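You operate a simulated robot arm through the tools that you are given. There is no shell and no other tool. Be economical: measure what you need, move in short steps, check, and stop when the job is done.

The job below is to be done with a simulated robot arm. You get a single attempt, and the scene is never put back.

TASK
Put things in order on the top of the dining table. At the end: the yellow juice bottle from the top of the dining table stands where the white egg stood; the white milk carton stands where the red round tub stood; the white egg from the top of the dining table stands where the white milk carton stood; the red round tub from the top of the dining table is in the white mixing bowl; whatever was shut is shut again. Leave all else as you found it, and nothing knocked over.

Only the result counts: the job must be done as asked and must still hold three seconds after the hand-in. Knocking over, shifting, dropping, spilling or breaking anything else fails it.

THE ROBOT
A 7-joint arm with a two-finger parallel gripper, fixed in place. Base frame: the origin is at the foot of the arm, x ahead of it, y to its left, z up; the work surface is at about z = 750. Lengths are in mm, angles in rad, forces in N, time in s.
With the tool pointing down near the work surface it reaches from about 200 to 680 mm from the base axis. Its first joint turns from -1.152 to 1.152 rad. Payload 2.4 kg.
Tool frame: the origin (TCP) lies between the finger pads and is the grasp point; the fingertips stand 30 mm ahead of it; z points along the fingers, y is the line along which they close. The gripper opens to 94 mm. The fingers are 28 mm wide and 10 mm thick; the gripper's body (50 by 96 mm) begins 55 mm behind the TCP.
Orientation is that of the tool frame in the base frame, as a unit quaternion [x, y, z, w]. With the fingers straight down and closing along the base's y, the tool's x points along the base's -x, its y along +y and its z along -z.

THE INTERFACE
- The arm moves only by the tool move_arm. Its argument "plan" is a list of rows, each an object of numbers (a shift or turn left out is 0, a gripper value left out holds the last): "x", "y", "z": the shift along the base's x, y, z in m; "ax", "ay", "az": the turn, a rotation vector about the base's x, y, z in rad; "fingers": the gripper command, from -1 (shut) to 1 (fully open), values between in proportion. In form: [{"x": .., "y": .., "z": .., "ax": .., "ay": .., "az": .., "fingers": ..}, ...]. A call has 1 to 12 rows; each row shifts and turns the commanded pose from where the row before left it. Rows are played at 5 a second. More than 50 mm and 0.15 rad between two rows, or a gripper value outside its range, and nothing of the call is played. Where a pose cannot be reached the arm comes as near as it can. A force on the tool above 40 N (or 10 N above the force at the start of the call, whichever is more), or a blocked arm, ends the call early, and 0.2 s more pass. The fingers move at their own pace (about 153 mm/s each) and stop on an object; they squeeze with about 32 N. The grip force told is the motor's: it shows also when the fingers shut on nothing. Time passes only in rows, and 0.2 s behind the last, so rows that do not move let the fingers close. The reply holds the time, the measured pose of the TCP, the force on the tool along the base axes, the opening and the grip force, in the units named above and with some noise.
- Cameras (640 x 400 px; columns grow to the right, rows downward): "scene" is fixed at [20, 458.2, 1452.1]; the picture's right is [-0.90, -0.44, 0.00], its down [-0.23, 0.47, -0.85] and it looks along [0.37, -0.77, -0.52] (base axes); focal length 319 px, centre (320, 200). "wrist" rides on the gripper at [76, 14, -103] in the tool frame; the picture's right is [-0.18, 0.98, 0.00], its down [-0.75, -0.14, -0.64] and it looks along [-0.63, -0.12, 0.77] (tool axes); focal length 243 px, centre (320, 200). There is no depth. A picture from a camera that has moved, and an enlarged one, comes with that camera's place and axes in the base frame and with its lens.
- grab_frame(camera): a new picture of that camera. It takes no simulated time.
- inspect(camera, box): a new picture of the part [left, top, right, bottom] of that camera's present view, enlarged. It takes no simulated time.
- hand_in(): hands the job in; it is judged then, once.

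Work in short steps. Places have to be worked out from the pictures, the camera data and where the tool is seen: move nearer, look again, correct. Check each grasp and each placing, and mend what went wrong. You have 120 turns and 84 pictures in all, those below and enlarged ones among them. Open the gripper and draw the arm clear of the work before you hand the job in, unless the task says otherwise; then end with one line.

The tools are called as a command line: name --argument value ..., lists and objects as JSON in quotes. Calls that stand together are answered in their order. move_arm: Moves the arm, as the interface text tells. Its arguments: {"type":"object","properties":{"plan":{"type":"array","items":{"type":"object","properties":{"x":{"type":"number"},"y":{"type":"number"},"z":{"type":"number"},"ax":{"type":"number"},"ay":{"type":"number"},"az":{"type":"number"},"fingers":{"type":"number"}}}}},"required":["plan"]} The other tools are called the same way: grab_frame (camera) takes a picture; inspect (camera, box) takes an enlarged picture of a part of a camera's view; hand_in () hands the job in.

At the start:

```text
time: 0.0
position: [384.8, -202.3, 1138.7]
orientation: [-0.001, 1.0, 0.0, 0.0]
force: [0.0, -0.4, 0.6]
grip_width: 94.2
grip_force: 0.0
```

scene: 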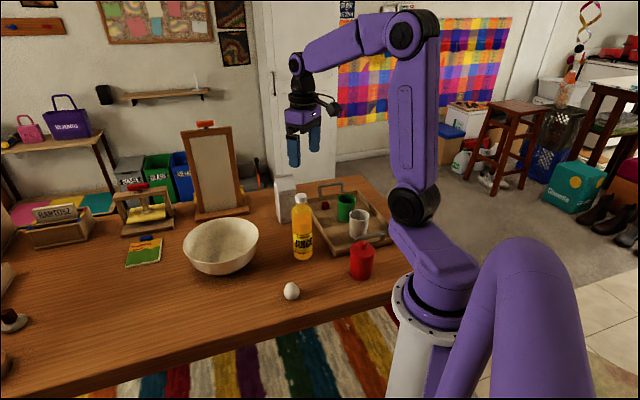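
wrist: 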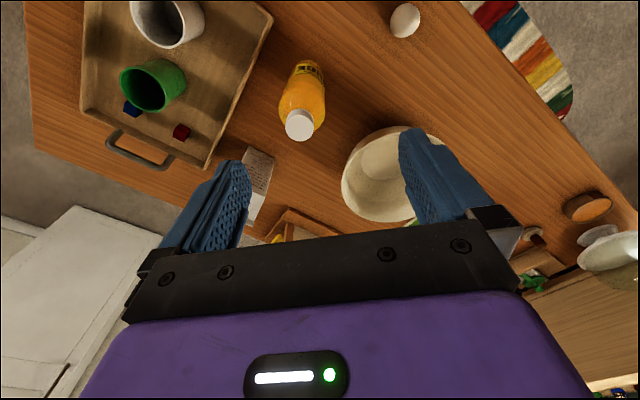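

I'll begin with enlarged views of the key objects to refine positions. First estimates: egg (364,-74), tub (220,-252), bottle (416,-238), milk (575,-374), bowl (642,-86).

inspect --camera "scene" --box '[240, 160, 400, 310]'

inspect --camera "scene" --box '[100, 110, 300, 290]'

inspect --camera "wrist" --box '[80, 0, 480, 250]'

```text
2.67 times, centred on (320, 235) of scene
camera zoom: at [20.0, 458.2, 1452.1], right [-0.9, -0.44, 0.0], down [-0.23, 0.47, -0.85], along [0.37, -0.77, -0.52], focal length 851 px, centre (320, 107)
```

zoom: 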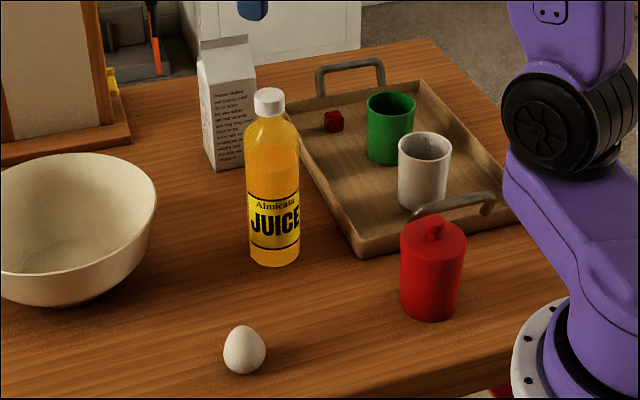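

```text
2.22 times, centred on (200, 200) of scene
camera zoom: at [20.0, 458.2, 1452.1], right [-0.9, -0.44, 0.0], down [-0.23, 0.47, -0.85], along [0.37, -0.77, -0.52], focal length 709 px, centre (587, 200)
```

zoom: 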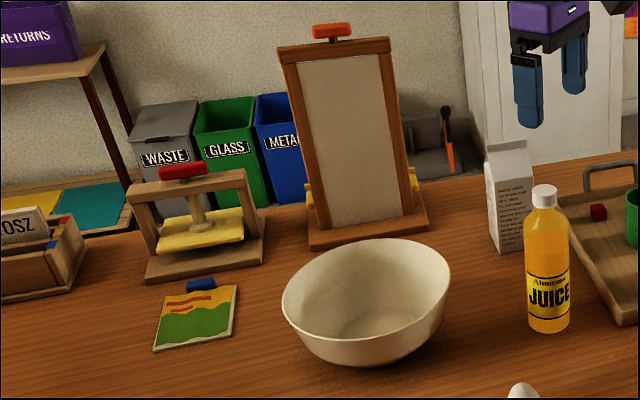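

```text
1.60 times, centred on (280, 125) of wrist
camera zoom: at [307.5, -190.2, 1241.8], right [0.18, 0.98, 0.0], down [0.75, -0.14, 0.64], along [0.63, -0.12, -0.77], focal length 388 px, centre (384, 320)
```

zoom: 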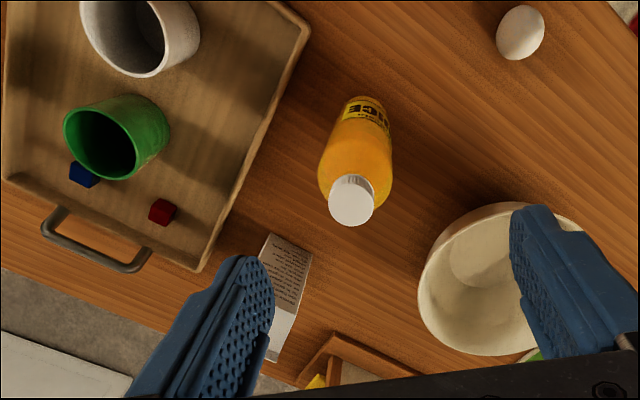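

Refined estimates: tub (223,-240, lid rim ~z853, knob ~874), bottle (426,-242, top ~975), milk (570,-386, top ~945). I move above the tub and look.

move_arm --plan '[{"x": -0.032, "y": -0.0076, "z": -0.028, "fingers": 1}, {"x": -0.032, "y": -0.0076, "z": -0.028}, {"x": -0.032, "y": -0.0076, "z": -0.028}, {"x": -0.032, "y": -0.0076, "z": -0.028}, {"x": -0.034, "y": -0.0076, "z": -0.027}, {}]'

grab_frame --camera "wrist"

grab_frame --camera "scene"

```text
time: 1.4
position: [217.1, -241.2, 997.6]
orientation: [0.0, 1.0, 0.0, 0.0]
force: [0.5, 0.0, -0.1]
grip_width: 94.0
grip_force: 0.1
```

```text
78 pictures are left
camera wrist: at [141.8, -228.6, 1102.1], right [0.18, 0.98, 0.0], down [0.75, -0.14, 0.64], along [0.63, -0.12, -0.77], focal length 243 px, centre (320, 200)
```

wrist: 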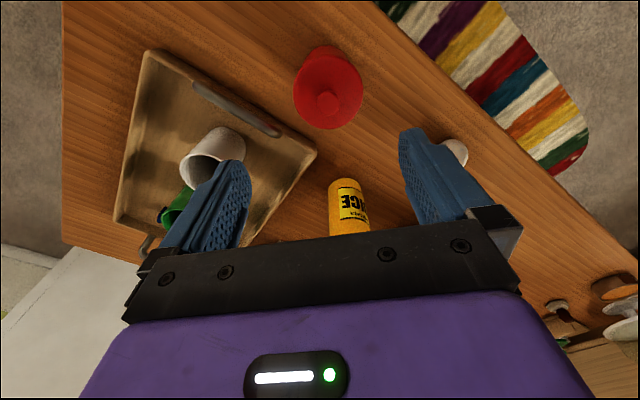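

```text
77 pictures are left
```

scene: 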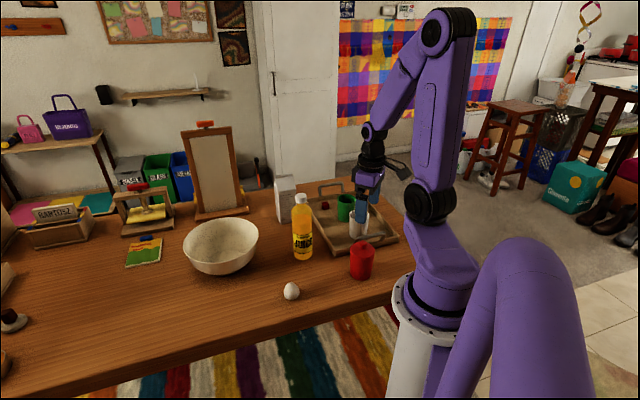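

The tub sits at about (219,-239). I descend to just above it and check alignment.

move_arm --plan '[{"x": 0.002, "y": 0.002, "z": -0.04}, {"z": -0.04}, {}]'

grab_frame --camera "wrist"

inspect --camera "scene" --box '[300, 160, 430, 290]'

```text
time: 2.2
position: [231.6, -245.0, 919.0]
orientation: [0.0, 1.0, 0.001, -0.001]
force: [0.0, 0.0, 0.0]
grip_width: 94.1
grip_force: 0.0
out of reach, approached as far as the arm can: row 1, 2
```

```text
76 pictures are left
camera wrist: at [155.5, -231.7, 1022.7], right [0.18, 0.98, 0.0], down [0.75, -0.14, 0.64], along [0.63, -0.12, -0.77], focal length 243 px, centre (320, 200)
```

wrist: 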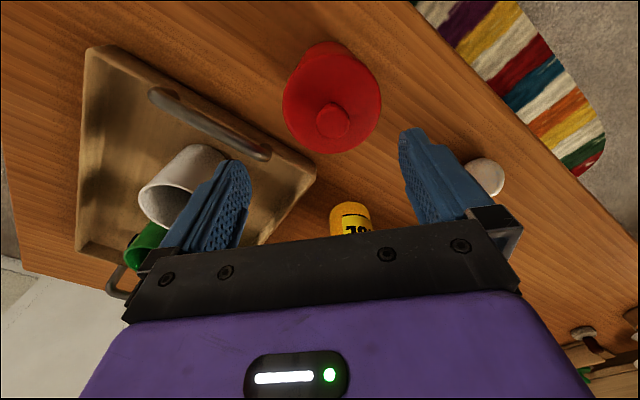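

```text
3.08 times, centred on (365, 225) of scene
camera zoom: at [20.0, 458.2, 1452.1], right [-0.9, -0.44, 0.0], down [-0.23, 0.47, -0.85], along [0.37, -0.77, -0.52], focal length 982 px, centre (182, 123)
```

zoom: 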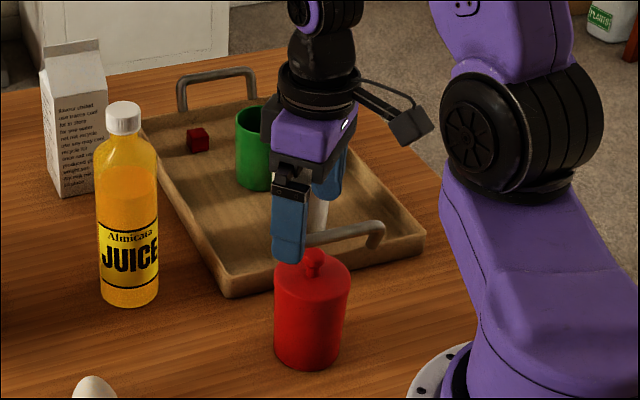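

The arm reports reaching a limit and sits ~15 mm too far in x (tub ≈ (216,-236)). I'll yaw toward the radial direction to ease the wrist, then re-centre.

move_arm --plan '[{"az": -0.14, "z": 0.01}, {"az": -0.14}, {"az": -0.14}, {"az": -0.14}, {"az": -0.14}, {}]'

```text
time: 3.6
position: [232.5, -245.2, 931.2]
orientation: [0.344, 0.939, 0.0, 0.001]
force: [-0.2, 0.5, -0.1]
grip_width: 94.1
grip_force: 0.1
```

The yaw took without limits. Now shift toward the tub axis.

move_arm --plan '[{"x": -0.008, "y": 0.004}, {"x": -0.008, "y": 0.005}, {}]'

grab_frame --camera "wrist"

```text
time: 4.4
position: [230.3, -244.9, 931.9]
orientation: [0.343, 0.939, 0.001, -0.001]
force: [-0.6, -0.5, -0.2]
grip_width: 94.3
grip_force: 0.2
out of reach, approached as far as the arm can: row 1, 2
```

```text
74 pictures are left
camera wrist: at [181.8, -186.9, 1034.5], right [0.77, 0.63, 0.0], down [0.49, -0.59, 0.64], along [0.41, -0.5, -0.77], focal length 243 px, centre (320, 200)
```

wrist: 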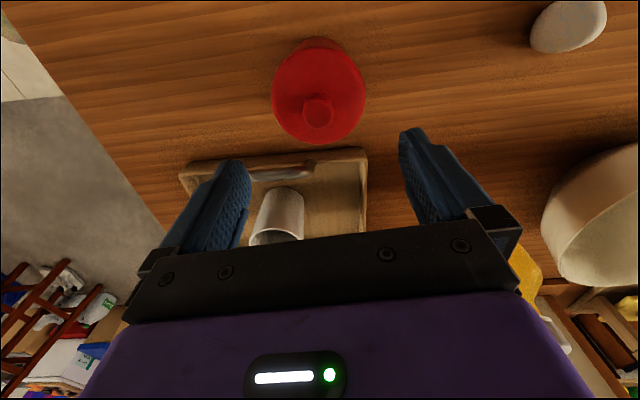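

Tub axis ≈ (217,-235); laterally the fingers straddle it, only radially 16 mm out due to a fold limit that should ease lower down. I descend straight, then move inward.

move_arm --plan '[{"z": -0.035}, {"z": -0.035}, {"z": -0.03}, {}]'

```text
time: 5.4
position: [228.8, -245.7, 829.7]
orientation: [0.343, 0.939, 0.0, -0.001]
force: [-0.2, 0.3, 0.4]
grip_width: 94.2
grip_force: 0.0
```

move_arm --plan '[{"x": -0.006, "y": 0.005}, {"x": -0.006, "y": 0.005}, {}]'

grab_frame --camera "wrist"

inspect --camera "scene" --box '[300, 180, 430, 290]'

```text
time: 6.2
position: [217.0, -234.7, 831.2]
orientation: [0.343, 0.939, 0.0, 0.001]
force: [-1.3, 0.5, -0.8]
grip_width: 93.8
grip_force: 0.0
```

```text
73 pictures are left
camera wrist: at [167.9, -176.9, 934.3], right [0.77, 0.63, 0.0], down [0.49, -0.59, 0.64], along [0.41, -0.5, -0.77], focal length 243 px, centre (320, 200)
```

wrist: 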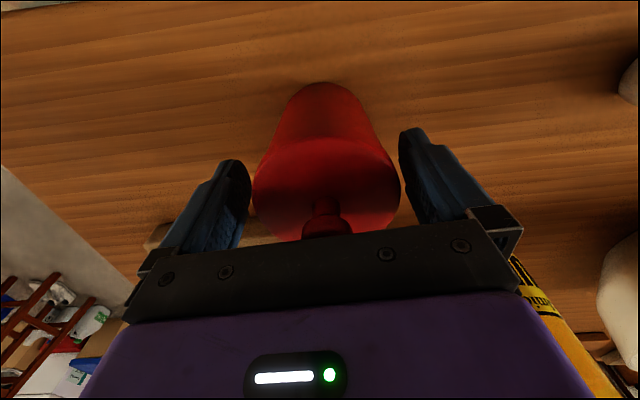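

```text
3.64 times, centred on (365, 235) of scene
camera zoom: at [20.0, 458.2, 1452.1], right [-0.9, -0.44, 0.0], down [-0.23, 0.47, -0.85], along [0.37, -0.77, -0.52], focal length 1160 px, centre (156, 73)
```

zoom: 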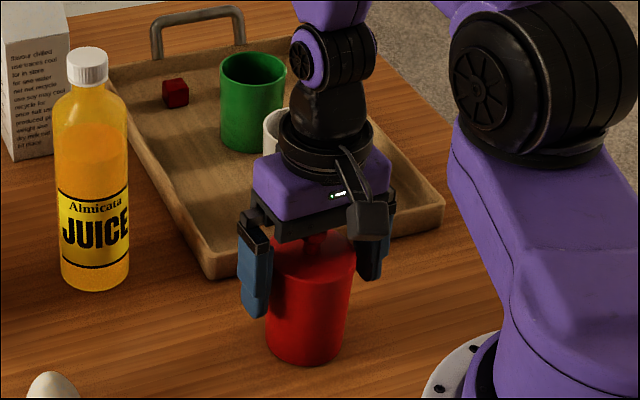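

Fingers straddle the tub well. I lower 6 mm more and close.

move_arm --plan '[{"z": -0.006}, {"fingers": -1}, {}, {}]'

grab_frame --camera "wrist"

```text
time: 7.2
position: [217.2, -235.8, 826.1]
orientation: [0.342, 0.94, 0.0, 0.0]
force: [0.5, -0.1, 5.4]
grip_width: 71.3
grip_force: 32.4
```

```text
71 pictures are left
camera wrist: at [168.3, -177.4, 928.3], right [0.77, 0.63, 0.0], down [0.49, -0.59, 0.64], along [0.41, -0.5, -0.77], focal length 243 px, centre (320, 200)
```

wrist: 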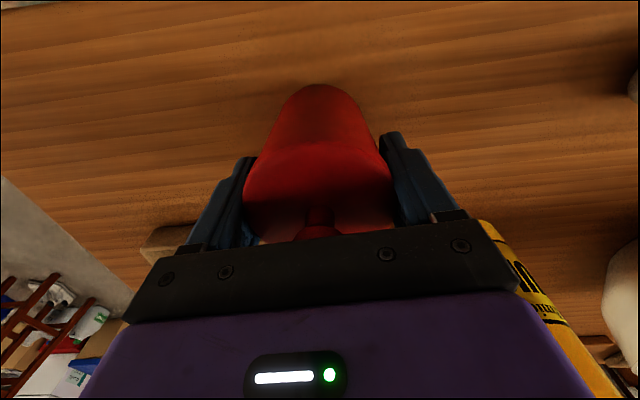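

Grip holds at 71 mm; tub's original place ≈ (217,-236). Small lift outward-free first to check that the whole tub rises.

move_arm --plan '[{"z": 0.015}, {"z": 0.015}, {}]'

inspect --camera "scene" --box '[300, 180, 430, 290]'

```text
time: 8.0
position: [221.6, -237.7, 854.8]
orientation: [0.343, 0.939, 0.0, -0.002]
force: [-0.1, -0.3, -0.1]
grip_width: 69.8
grip_force: 32.0
out of reach, approached as far as the arm can: row 2
```

```text
3.64 times, centred on (365, 235) of scene
camera zoom: at [20.0, 458.2, 1452.1], right [-0.9, -0.44, 0.0], down [-0.23, 0.47, -0.85], along [0.37, -0.77, -0.52], focal length 1160 px, centre (156, 73)
```

zoom: 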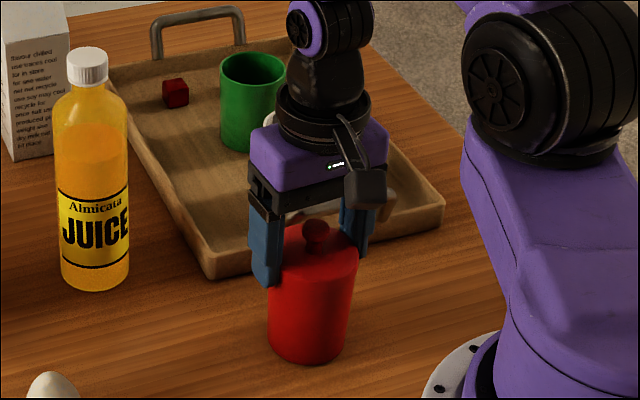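

The tub appears not to have risen (force ~0, knob now clear of the palm) – it slipped. Look from the wrist before regripping.

grab_frame --camera "wrist"

inspect --camera "scene" --box '[330, 215, 390, 285]'

```text
69 pictures are left
camera wrist: at [172.9, -180.2, 957.6], right [0.77, 0.63, 0.0], down [0.49, -0.59, 0.64], along [0.4, -0.5, -0.77], focal length 243 px, centre (320, 200)
```

wrist: 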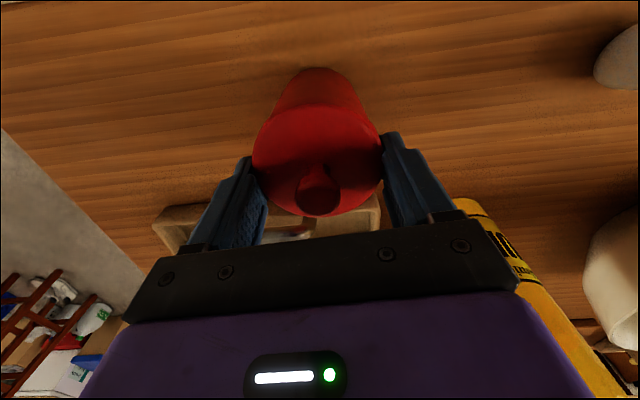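

```text
5.71 times, centred on (360, 250) of scene
camera zoom: at [20.0, 458.2, 1452.1], right [-0.9, -0.44, 0.0], down [-0.23, 0.47, -0.85], along [0.37, -0.77, -0.52], focal length 1823 px, centre (91, -86)
```

zoom: 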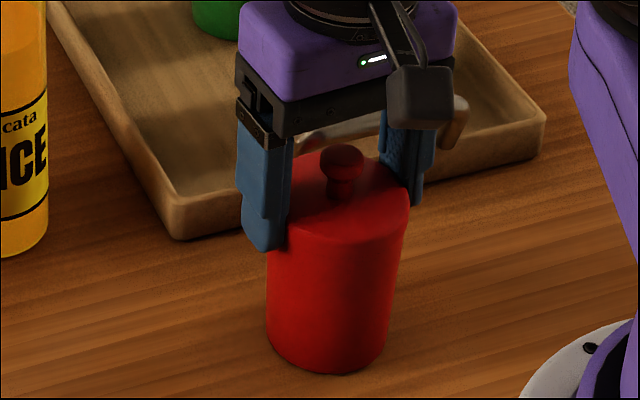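

The tub is still in place (base near-edge unchanged), the fingers slid up it. I reopen, re-centre at (217,-235), go down again and regrip, then lift very slowly watching force.

move_arm --plan '[{"fingers": 1}, {}, {"z": -0.015}, {"x": -0.003, "y": 0.001, "z": -0.015}, {"x": -0.002, "y": 0.002}, {}, {"fingers": -1}, {}, {}, {}]'

inspect --camera "scene" --box '[330, 215, 390, 285]'

```text
time: 10.2
position: [217.3, -236.2, 824.3]
orientation: [0.343, 0.939, 0.0, 0.0]
force: [-0.5, 0.4, -0.1]
grip_width: 71.0
grip_force: 31.5
```

```text
5.71 times, centred on (360, 250) of scene
camera zoom: at [20.0, 458.2, 1452.1], right [-0.9, -0.44, 0.0], down [-0.23, 0.47, -0.85], along [0.37, -0.77, -0.52], focal length 1823 px, centre (91, -86)
```

zoom: 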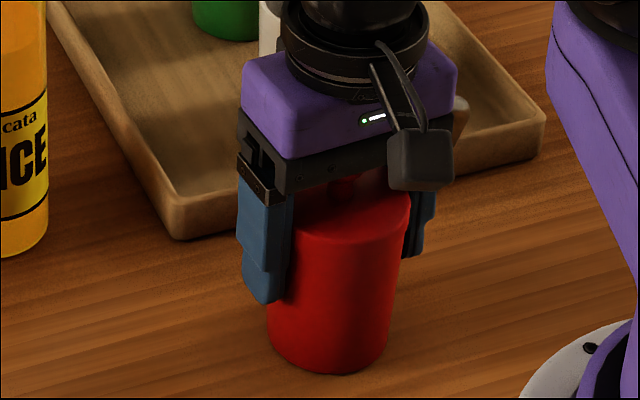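

Regripped with zero residual force. Slow lift of a few mm.

move_arm --plan '[{"z": 0.003}, {"z": 0.003}, {"z": 0.003}]'

inspect --camera "scene" --box '[330, 215, 390, 285]'

```text
time: 11.0
position: [217.6, -236.0, 833.6]
orientation: [0.343, 0.939, 0.0, 0.0]
force: [-0.3, -0.1, -0.4]
grip_width: 71.2
grip_force: 32.1
```

```text
5.71 times, centred on (360, 250) of scene
camera zoom: at [20.0, 458.2, 1452.1], right [-0.9, -0.44, 0.0], down [-0.23, 0.47, -0.85], along [0.37, -0.77, -0.52], focal length 1823 px, centre (91, -86)
```

zoom: 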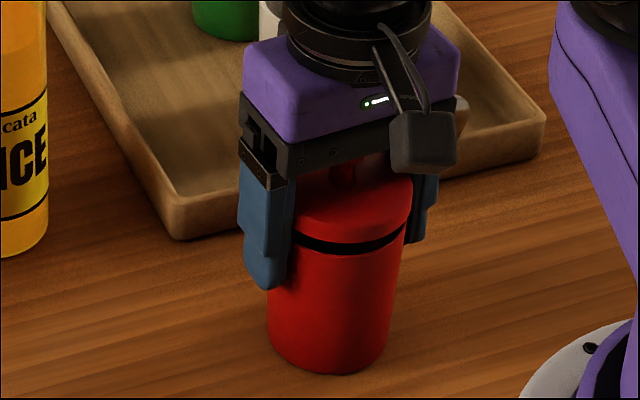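

The lid is a separate part: the fingers hold the lid (71 mm, wider than the body) and it is coming off. I raise a little further slowly to see whether it comes free.

move_arm --plan '[{"z": 0.004}, {"z": 0.004}, {}]'

inspect --camera "scene" --box '[330, 215, 390, 285]'

```text
time: 11.8
position: [217.8, -235.8, 840.2]
orientation: [0.343, 0.939, 0.0, -0.001]
force: [-0.2, 0.4, 0.6]
grip_width: 71.5
grip_force: 32.4
```

```text
5.71 times, centred on (360, 250) of scene
camera zoom: at [20.0, 458.2, 1452.1], right [-0.9, -0.44, 0.0], down [-0.23, 0.47, -0.85], along [0.37, -0.77, -0.52], focal length 1823 px, centre (91, -86)
```

zoom: 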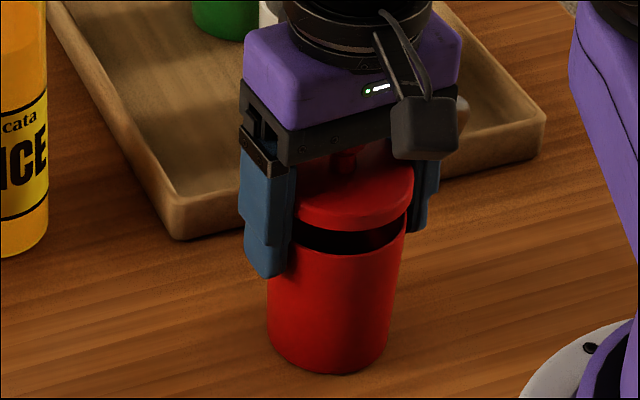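

The lid simply lifts off, so plan: set lid aside, move body into bowl, put lid back. The current grip is too deep to set the lid on the table, so I reseat it, open, and regrip the lid rim with the fingertips only.

move_arm --plan '[{"z": -0.005}, {"z": -0.005}, {"z": -0.005}, {}]'

inspect --camera "scene" --box '[330, 215, 390, 285]'

```text
time: 12.8
position: [217.2, -235.5, 825.7]
orientation: [0.343, 0.939, 0.0, 0.0]
force: [-0.5, -0.2, 0.3]
grip_width: 71.0
grip_force: 32.1
```

```text
5.71 times, centred on (360, 250) of scene
camera zoom: at [20.0, 458.2, 1452.1], right [-0.9, -0.44, 0.0], down [-0.23, 0.47, -0.85], along [0.37, -0.77, -0.52], focal length 1823 px, centre (91, -86)
```

zoom: 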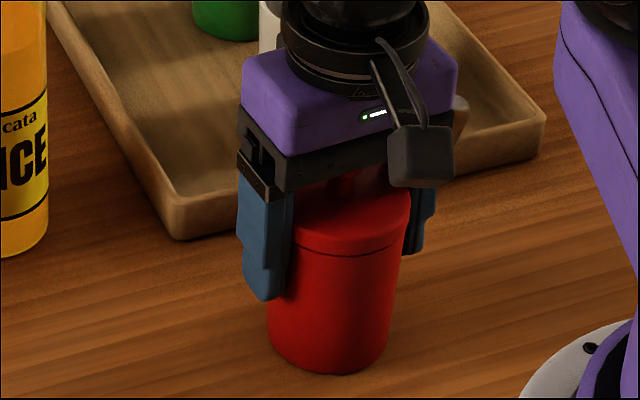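

Lid is reseated within ~1 mm. Open, rise to tip-level grip on the lid (rim ≈ z 838–849), close.

move_arm --plan '[{"z": -0.001}, {"fingers": 1}, {}, {"x": 0.006, "y": -0.005, "z": 0.012}, {"z": 0.015}, {"z": 0.013}, {}]'

grab_frame --camera "wrist"

inspect --camera "scene" --box '[330, 215, 390, 285]'

```text
time: 14.4
position: [225.5, -241.2, 866.8]
orientation: [0.343, 0.939, 0.0, -0.001]
force: [0.6, 0.2, -0.3]
grip_width: 93.9
grip_force: 0.1
```

```text
63 pictures are left
camera wrist: at [176.4, -181.1, 968.6], right [0.77, 0.63, 0.0], down [0.49, -0.59, 0.64], along [0.4, -0.5, -0.77], focal length 243 px, centre (320, 200)
```

wrist: 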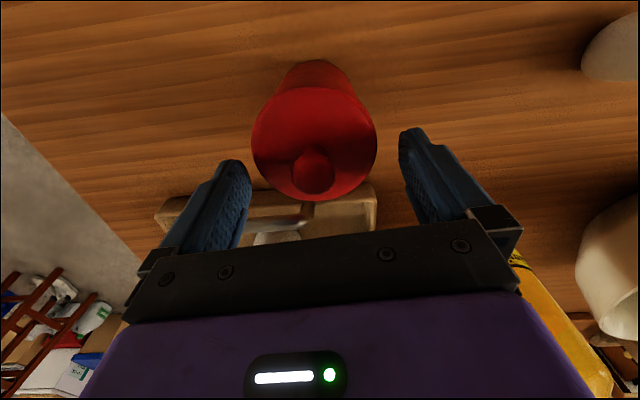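

```text
5.71 times, centred on (360, 250) of scene
camera zoom: at [20.0, 458.2, 1452.1], right [-0.9, -0.44, 0.0], down [-0.23, 0.47, -0.85], along [0.37, -0.77, -0.52], focal length 1823 px, centre (91, -86)
```

zoom: 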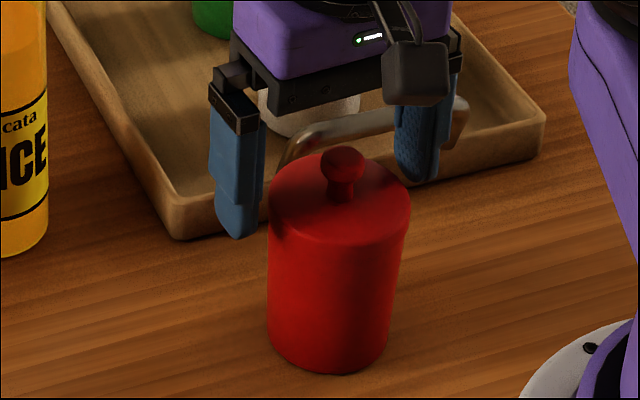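

The lid centre is ≈ (215.5,-234), 12 mm inward of the TCP at this height's fold limit. A slight tilt about the closing axis (0.09 rad) lets the tips move inward.

move_arm --plan '[{"ax": 0.058, "ay": 0.069}, {"x": -0.005, "y": 0.0035}, {"x": -0.005, "y": 0.0035}, {}]'

grab_frame --camera "wrist"

```text
time: 15.4
position: [213.8, -233.1, 864.2]
orientation: [0.343, 0.938, 0.016, -0.043]
force: [-0.1, -0.3, 0.1]
grip_width: 94.1
grip_force: 0.0
```

```text
61 pictures are left
camera wrist: at [171.9, -180.7, 974.6], right [0.77, 0.63, -0.02], down [0.53, -0.63, 0.57], along [0.35, -0.45, -0.82], focal length 243 px, centre (320, 200)
```

wrist: 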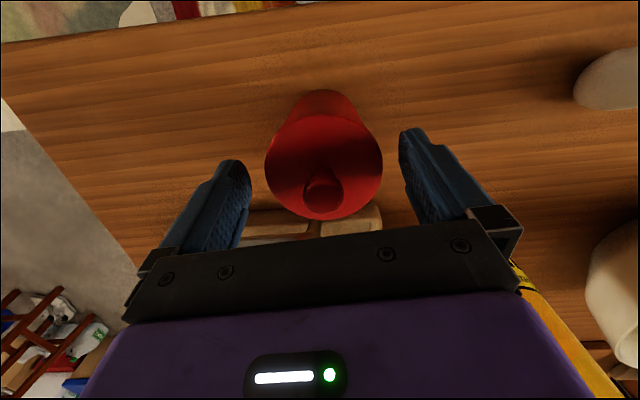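

Centred now. Close on the lid and lift slowly, moving outward as it rises.

move_arm --plan '[{"fingers": -1}, {}, {}, {"z": 0.004}, {"x": 0.002, "y": -0.002, "z": 0.005}, {"x": 0.003, "y": -0.002, "z": 0.006}, {"x": 0.003, "y": -0.002, "z": 0.008}, {}]'

inspect --camera "scene" --box '[320, 195, 400, 285]'

```text
time: 17.2
position: [222.7, -237.5, 886.5]
orientation: [0.342, 0.939, 0.016, -0.042]
force: [0.3, 0.2, -0.5]
grip_width: 69.9
grip_force: 31.6
```

```text
4.44 times, centred on (360, 240) of scene
camera zoom: at [20.0, 458.2, 1452.1], right [-0.9, -0.44, 0.0], down [-0.23, 0.47, -0.85], along [0.37, -0.77, -0.52], focal length 1418 px, centre (142, 22)
```

zoom: 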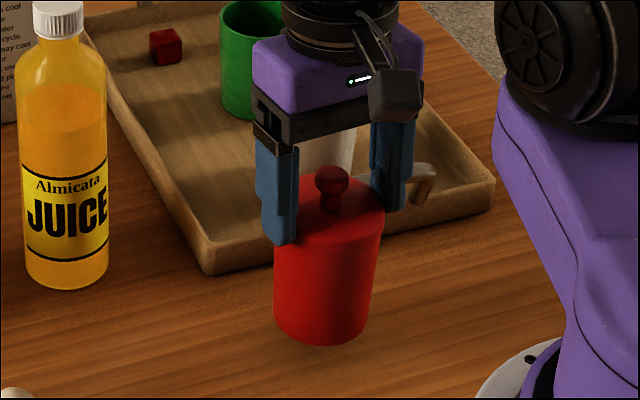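

The whole tub (lid seated) is now lifted, held near the rim at 69.9 mm. I carry it gently toward a waypoint between bottle and egg while rising.

move_arm --plan '[{"x": 0.008, "y": 0.006, "z": 0.004}, {"x": 0.015, "y": 0.013, "z": 0.01}, {"x": 0.018, "y": 0.016, "z": 0.014}, {"x": 0.018, "y": 0.016, "z": 0.014}, {"x": 0.018, "y": 0.016, "z": 0.014}, {"x": 0.018, "y": 0.016, "z": 0.014}, {"x": 0.015, "y": 0.013, "z": 0.012}, {"x": 0.008, "y": 0.006, "z": 0.006}, {}]'

grab_frame --camera "scene"

grab_frame --camera "wrist"

```text
time: 19.2
position: [338.2, -137.6, 976.1]
orientation: [0.343, 0.938, 0.016, -0.043]
force: [-0.7, 0.6, -0.8]
grip_width: 69.9
grip_force: 32.3
```

```text
59 pictures are left
```

scene: 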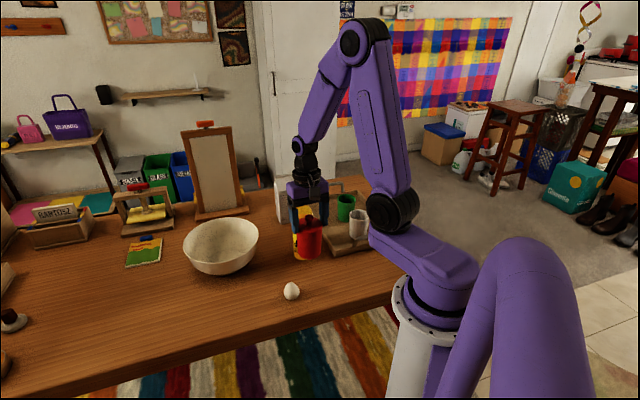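

```text
58 pictures are left
camera wrist: at [298.0, -85.1, 1085.5], right [0.77, 0.63, -0.02], down [0.53, -0.63, 0.57], along [0.35, -0.45, -0.82], focal length 243 px, centre (320, 200)
```

wrist: 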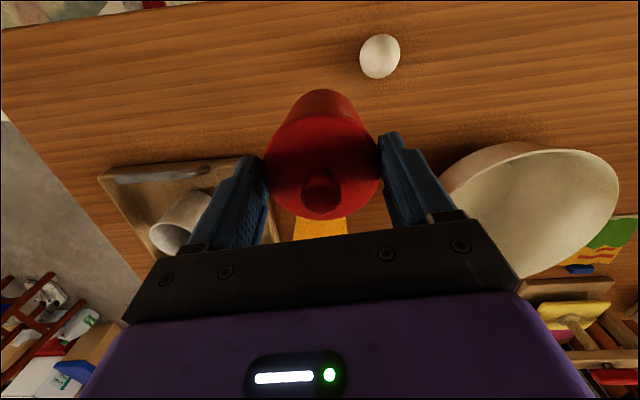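

Tub held firmly, egg untouched. I continue toward the bowl, rotating yaw to face it and rising slightly.

move_arm --plan '[{"x": 0.01, "y": 0.002, "z": 0.003, "az": 0.06}, {"x": 0.018, "y": 0.004, "z": 0.003, "az": 0.09}, {"x": 0.02, "y": 0.005, "z": 0.003, "az": 0.09}, {"x": 0.02, "y": 0.005, "z": 0.003, "az": 0.09}, {"x": 0.02, "y": 0.005, "z": 0.003, "az": 0.09}, {"x": 0.018, "y": 0.004, "z": 0.003, "az": 0.09}, {"x": 0.012, "y": 0.003, "az": 0.06}, {}]'

grab_frame --camera "wrist"

```text
time: 21.0
position: [458.1, -109.4, 993.9]
orientation: [0.064, 0.997, 0.004, -0.046]
force: [-0.6, 0.4, -1.1]
grip_width: 69.7
grip_force: 32.2
```

```text
57 pictures are left
camera wrist: at [394.7, -89.3, 1102.7], right [0.31, 0.95, -0.02], down [0.78, -0.24, 0.57], along [0.54, -0.19, -0.82], focal length 243 px, centre (320, 200)
```

wrist: 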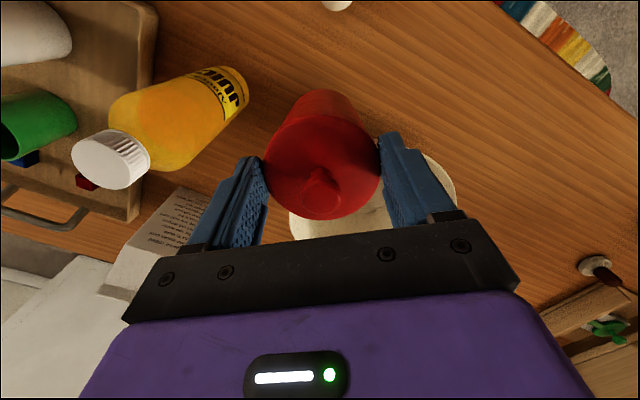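

Triangulating the rim gives the bowl centre ≈ (614,-88), rim radius ~116, rim z ~845; tub bottom is at ~880. I move over the bowl centre.

move_arm --plan '[{"x": 0.01, "y": 0.001, "z": 0.002}, {"x": 0.02, "y": 0.003, "z": 0.002}, {"x": 0.022, "y": 0.003}, {"x": 0.022, "y": 0.003}, {"x": 0.022, "y": 0.003}, {"x": 0.022, "y": 0.003}, {"x": 0.02, "y": 0.003}, {"x": 0.014, "y": 0.002}, {}, {}]'

grab_frame --camera "wrist"

inspect --camera "scene" --box '[140, 130, 320, 290]'

```text
time: 23.2
position: [610.1, -87.2, 998.3]
orientation: [0.065, 0.997, 0.003, -0.045]
force: [0.9, 0.8, -0.7]
grip_width: 69.9
grip_force: 32.3
```

```text
56 pictures are left
camera wrist: at [545.0, -67.2, 1107.2], right [0.31, 0.95, -0.02], down [0.78, -0.24, 0.57], along [0.54, -0.19, -0.82], focal length 243 px, centre (320, 200)
```

wrist: 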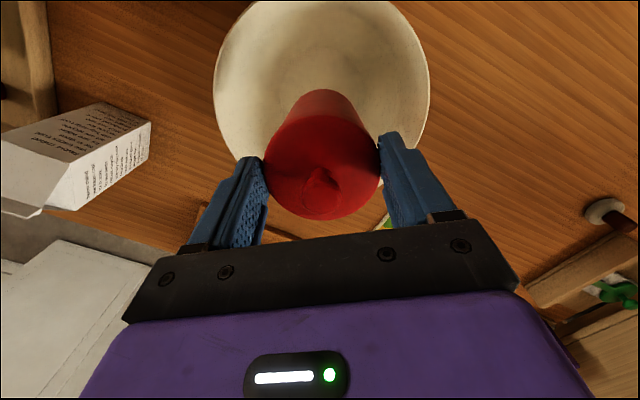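

```text
2.50 times, centred on (230, 210) of scene
camera zoom: at [20.1, 458.2, 1452.1], right [-0.9, -0.44, 0.0], down [-0.23, 0.47, -0.85], along [0.37, -0.77, -0.52], focal length 798 px, centre (545, 175)
```

zoom: 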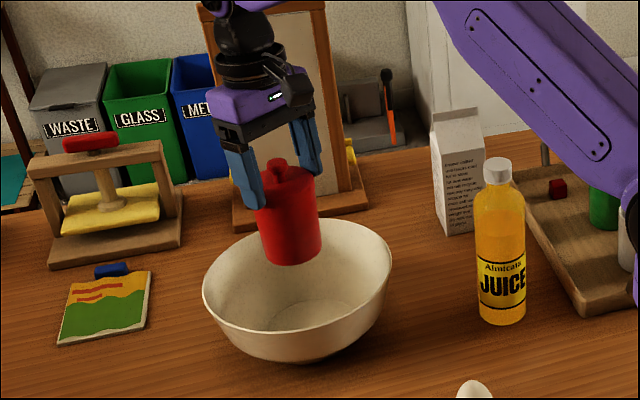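

inspect --camera "scene" --box '[175, 190, 265, 280]'

inspect --camera "wrist" --box '[200, 0, 440, 220]'

```text
4.44 times, centred on (220, 235) of scene
camera zoom: at [20.1, 458.2, 1452.1], right [-0.9, -0.44, 0.0], down [-0.23, 0.47, -0.85], along [0.37, -0.77, -0.52], focal length 1418 px, centre (764, 44)
```

zoom: 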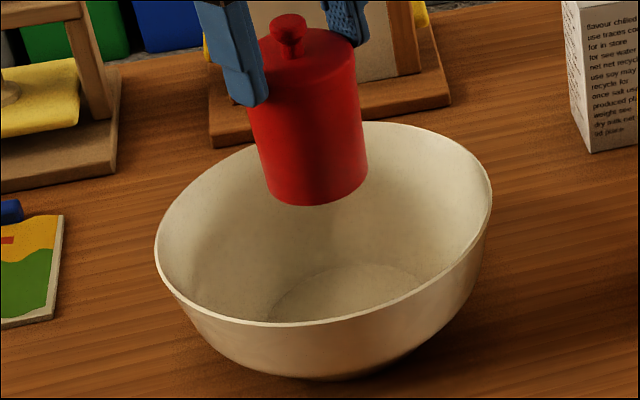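

```text
1.82 times, centred on (320, 110) of wrist
camera zoom: at [545.0, -67.2, 1107.2], right [0.31, 0.95, -0.02], down [0.78, -0.24, 0.57], along [0.54, -0.19, -0.82], focal length 441 px, centre (320, 364)
```

zoom: 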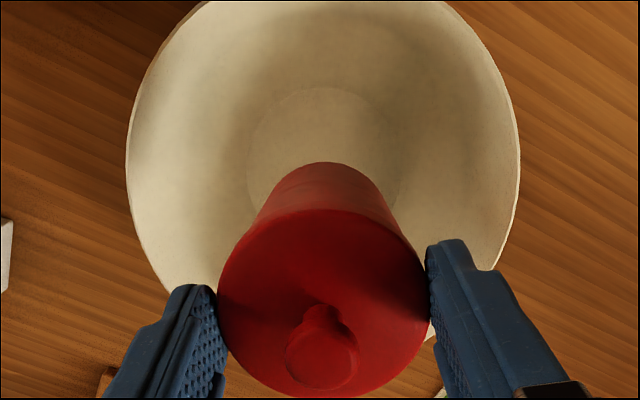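

The bowl's flat inner floor (radius ~57) is centred ≈ (615,-91), nearly under the tub. Small correction, then descend 100 mm.

move_arm --plan '[{"x": 0.003, "y": -0.003, "z": -0.01}, {"z": -0.018}, {"z": -0.018}, {"z": -0.018}, {"z": -0.018}, {"z": -0.014}, {"z": -0.008}, {}]'

inspect --camera "scene" --box '[175, 180, 265, 280]'

grab_frame --camera "wrist"

```text
time: 25.0
position: [612.1, -91.4, 892.4]
orientation: [0.065, 0.997, 0.004, -0.045]
force: [0.7, 0.0, -0.9]
grip_width: 69.7
grip_force: 31.8
```

```text
4.00 times, centred on (220, 230) of scene
camera zoom: at [20.1, 458.2, 1452.1], right [-0.9, -0.44, 0.0], down [-0.23, 0.47, -0.85], along [0.37, -0.77, -0.52], focal length 1276 px, centre (720, 80)
```

zoom: 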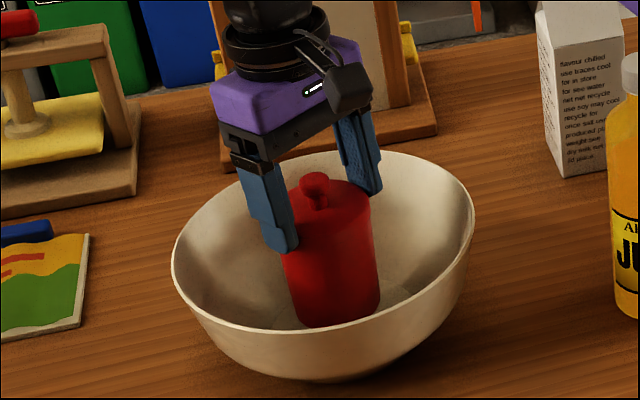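

```text
51 pictures are left
camera wrist: at [549.1, -69.7, 1002.8], right [0.31, 0.95, -0.02], down [0.78, -0.24, 0.57], along [0.54, -0.19, -0.82], focal length 243 px, centre (320, 200)
```

wrist: 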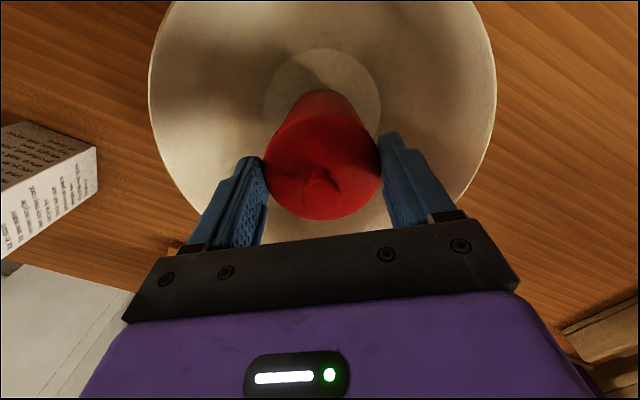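

Tub is well centred over the bowl floor. Lower in small steps to contact.

move_arm --plan '[{"z": -0.004}, {"z": -0.004}, {"z": -0.003}, {"z": -0.002}, {}]'

```text
time: 26.2
position: [612.1, -90.8, 880.4]
orientation: [0.065, 0.997, 0.002, -0.045]
force: [0.3, 0.2, -1.2]
grip_width: 69.8
grip_force: 31.5
```

move_arm --plan '[{"z": -0.002}, {"z": -0.002}, {"z": -0.002}, {}]'

inspect --camera "scene" --box '[175, 180, 265, 280]'

```text
time: 27.2
position: [613.2, -90.7, 874.2]
orientation: [0.064, 0.997, 0.003, -0.045]
force: [-0.3, 0.4, 0.0]
grip_width: 69.6
grip_force: 32.3
```

```text
4.00 times, centred on (220, 230) of scene
camera zoom: at [20.1, 458.2, 1452.1], right [-0.9, -0.44, 0.0], down [-0.23, 0.47, -0.85], along [0.37, -0.77, -0.52], focal length 1276 px, centre (720, 80)
```

zoom: 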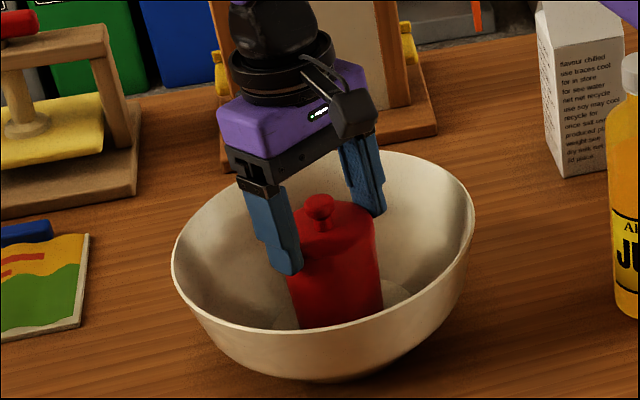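

Weight reading went from about -1 to 0, suggesting touchdown at bottom ≈ z 760. Confirm with 2 mm more.

move_arm --plan '[{"z": -0.001}, {"z": -0.001}, {}]'

```text
time: 28.0
position: [612.1, -91.1, 871.1]
orientation: [0.064, 0.997, 0.003, -0.045]
force: [0.1, 0.0, -0.6]
grip_width: 69.6
grip_force: 32.7
```

move_arm --plan '[{"z": -0.001}, {"z": -0.001}, {"z": -0.001}, {}]'

```text
time: 29.0
position: [612.6, -92.2, 871.3]
orientation: [0.065, 0.997, 0.003, -0.044]
force: [-5.6, 0.7, 19.1]
grip_width: 69.7
grip_force: 31.9
```

Firm contact (19 N). Ease up 1.5 mm, release, and look.

move_arm --plan '[{"z": 0.0015}, {}, {"fingers": 0.0}, {"fingers": 0.7}, {}, {"z": 0.015}, {"z": 0.02}, {}]'

inspect --camera "scene" --box '[175, 180, 265, 280]'

grab_frame --camera "wrist"

```text
time: 30.8
position: [613.1, -91.0, 906.2]
orientation: [0.065, 0.997, 0.003, -0.045]
force: [-0.2, -0.1, 0.1]
grip_width: 80.1
grip_force: 0.1
```

```text
4.00 times, centred on (220, 230) of scene
camera zoom: at [20.0, 458.2, 1452.1], right [-0.9, -0.44, 0.0], down [-0.23, 0.47, -0.85], along [0.37, -0.77, -0.52], focal length 1276 px, centre (720, 80)
```

zoom: 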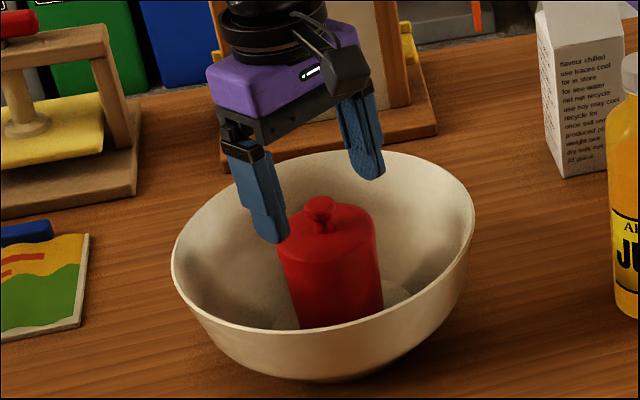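

```text
48 pictures are left
camera wrist: at [548.9, -69.8, 1015.9], right [0.31, 0.95, -0.02], down [0.78, -0.24, 0.57], along [0.54, -0.19, -0.82], focal length 243 px, centre (320, 200)
```

wrist: 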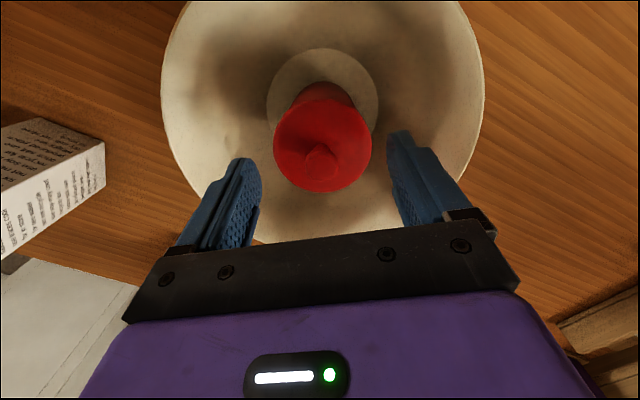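

Tub stands upright in the bowl with its lid on. Next the milk carton: raise, untilt, and move to view it face-on.

move_arm --plan '[{"z": 0.04}, {"z": 0.045}, {"z": 0.045, "ax": -0.012, "ay": -0.089, "fingers": 1}, {"x": -0.02, "y": -0.033, "z": 0.01, "az": -0.09}, {"x": -0.02, "y": -0.033, "z": 0.01, "az": -0.09}, {"x": -0.021, "y": -0.033, "z": 0.01, "az": -0.09}, {"x": -0.021, "y": -0.033, "z": 0.01, "az": -0.09}, {"x": -0.021, "y": -0.033, "z": 0.005, "az": -0.09}, {"x": -0.02, "y": -0.033}, {}]'

grab_frame --camera "wrist"

inspect --camera "scene" --box '[220, 130, 340, 270]'

```text
time: 33.0
position: [489.1, -290.0, 1079.1]
orientation: [0.286, 0.958, 0.0, 0.0]
force: [0.2, -0.3, -0.1]
grip_width: 93.7
grip_force: 0.0
```

```text
47 pictures are left
camera wrist: at [433.4, -238.1, 1183.3], right [0.69, 0.72, 0.0], down [0.55, -0.53, 0.64], along [0.46, -0.44, -0.77], focal length 243 px, centre (320, 200)
```

wrist: 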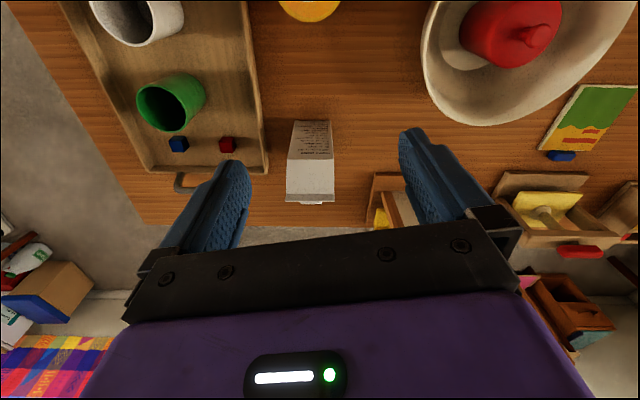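

```text
2.86 times, centred on (280, 200) of scene
camera zoom: at [20.1, 458.1, 1452.1], right [-0.9, -0.44, 0.0], down [-0.23, 0.47, -0.85], along [0.37, -0.77, -0.52], focal length 912 px, centre (434, 200)
```

zoom: 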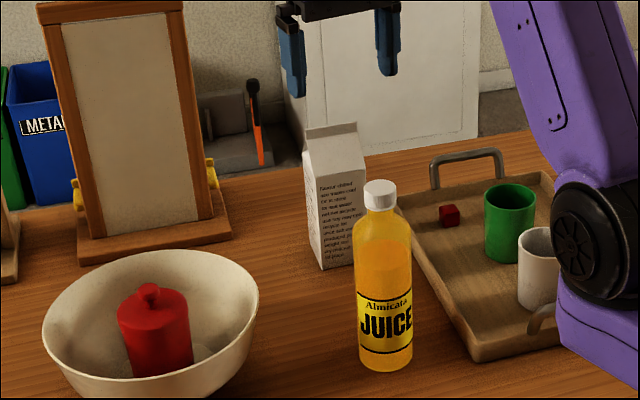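

inspect --camera "wrist" --box '[240, 90, 400, 230]'

```text
2.86 times, centred on (320, 160) of wrist
camera zoom: at [433.4, -238.1, 1183.3], right [0.69, 0.72, 0.0], down [0.55, -0.53, 0.64], along [0.46, -0.44, -0.77], focal length 693 px, centre (320, 314)
```

zoom: 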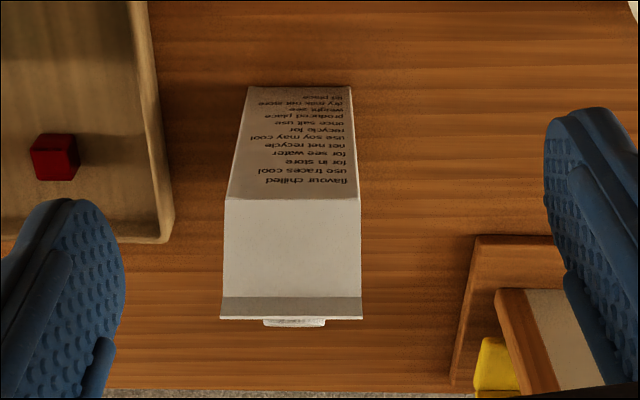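

Carton: near-face midpoint (547,-366), width 66, centre ≈ (571,-389), shoulder z≈889, top ≈ 942; its faces call for a further yaw of -0.18. I move above it at z 1000 to test reach.

move_arm --plan '[{"az": -0.09, "z": -0.02}, {"az": -0.09, "z": -0.02}, {"x": 0.025, "y": -0.03, "z": -0.01}, {"x": 0.025, "y": -0.03, "z": -0.01}, {"x": 0.024, "y": -0.03, "z": -0.01}, {}, {}]'

grab_frame --camera "wrist"

```text
time: 34.6
position: [562.9, -377.7, 1010.6]
orientation: [0.371, 0.929, 0.0, -0.001]
force: [0.2, 0.5, -0.9]
grip_width: 94.1
grip_force: 0.1
```

```text
44 pictures are left
camera wrist: at [517.1, -316.5, 1114.1], right [0.81, 0.59, 0.0], down [0.45, -0.62, 0.64], along [0.38, -0.52, -0.77], focal length 243 px, centre (320, 200)
```

wrist: 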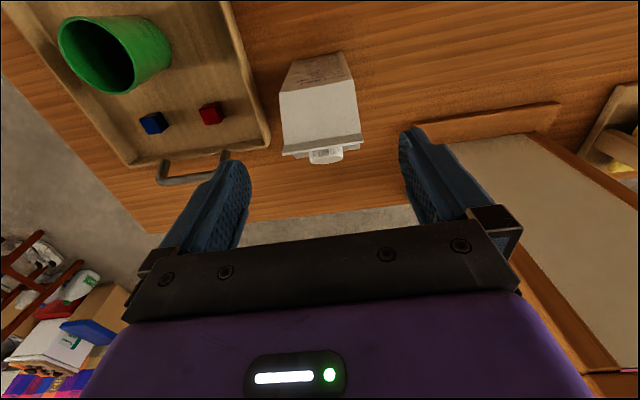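

Reach is fine and the yaw is flush with the carton faces; TCP is ~12 mm inward of its centre, good. Descend to z≈894.

move_arm --plan '[{"y": -0.003, "z": -0.025}, {"z": -0.03}, {"z": -0.03}, {"z": -0.02}, {"z": -0.01}, {}]'

grab_frame --camera "wrist"

inspect --camera "scene" --box '[240, 130, 330, 240]'

```text
time: 36.0
position: [562.2, -383.0, 895.8]
orientation: [0.371, 0.929, -0.001, 0.0]
force: [0.1, 0.5, -0.6]
grip_width: 94.0
grip_force: 0.1
```

```text
43 pictures are left
camera wrist: at [518.1, -321.1, 998.6], right [0.81, 0.59, 0.0], down [0.45, -0.62, 0.64], along [0.38, -0.52, -0.77], focal length 243 px, centre (320, 200)
```

wrist: 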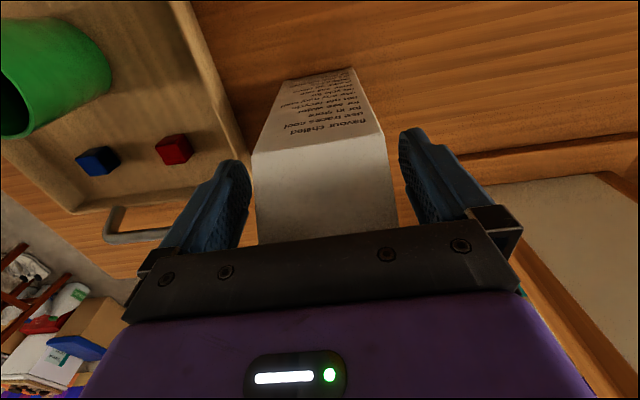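

```text
3.64 times, centred on (285, 185) of scene
camera zoom: at [20.0, 458.2, 1452.1], right [-0.9, -0.44, 0.0], down [-0.23, 0.47, -0.85], along [0.37, -0.77, -0.52], focal length 1160 px, centre (447, 254)
```

zoom: 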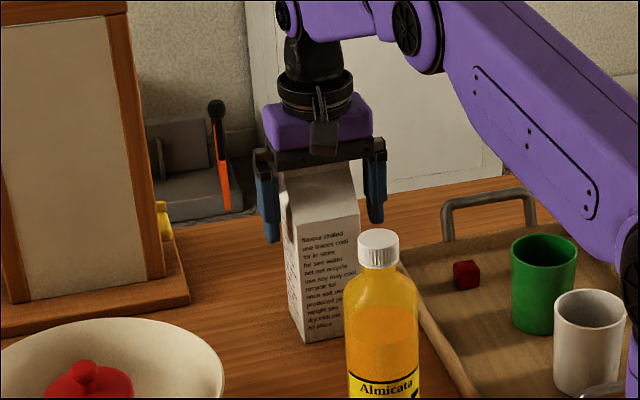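

Fingers straddle the carton evenly, palm just clears the top. Close and lift a little.

move_arm --plan '[{"fingers": -1}, {}, {}, {"z": 0.004}, {"z": 0.008}, {"z": 0.01}, {}]'

inspect --camera "scene" --box '[240, 130, 330, 240]'

```text
time: 37.6
position: [563.3, -383.2, 917.5]
orientation: [0.37, 0.929, 0.0, -0.001]
force: [0.8, -0.2, -6.6]
grip_width: 70.2
grip_force: 31.3
```

```text
3.64 times, centred on (285, 185) of scene
camera zoom: at [20.2, 458.1, 1452.1], right [-0.9, -0.44, 0.0], down [-0.23, 0.47, -0.85], along [0.37, -0.77, -0.52], focal length 1160 px, centre (447, 254)
```

zoom: 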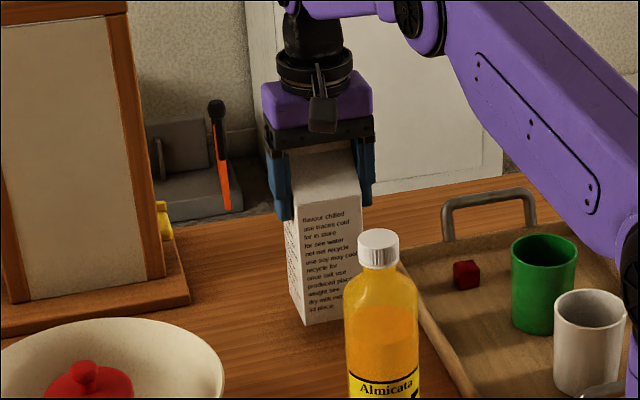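

Carton lifted (6.6 N ≈ 0.65 kg). Since the tub's spot is inside the fold limit for this grip, I'll set it down midway at ≈(330,-170) and regrip with slight tilt. First raise and swing between bottle and bowl.

move_arm --plan '[{"x": -0.002, "y": 0.006, "z": 0.025}, {"x": -0.003, "y": 0.012, "z": 0.03}, {"x": -0.003, "y": 0.012, "z": 0.03}, {"x": -0.006, "y": 0.02, "z": 0.025}, {"x": -0.009, "y": 0.03}, {"x": -0.009, "y": 0.03}, {"x": -0.009, "y": 0.03}, {"x": -0.01, "y": 0.03}, {"x": -0.008, "y": 0.025}, {"x": -0.004, "y": 0.012}, {}]'

grab_frame --camera "scene"

```text
time: 40.0
position: [501.0, -174.1, 1029.7]
orientation: [0.371, 0.929, 0.0, 0.0]
force: [-0.3, -0.3, -4.7]
grip_width: 70.0
grip_force: 31.3
```

```text
40 pictures are left
```

scene: 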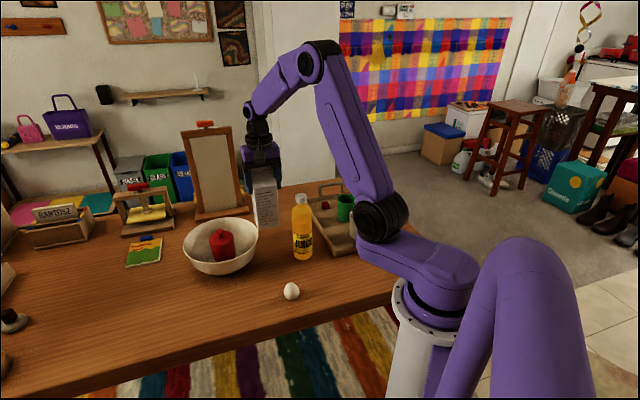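

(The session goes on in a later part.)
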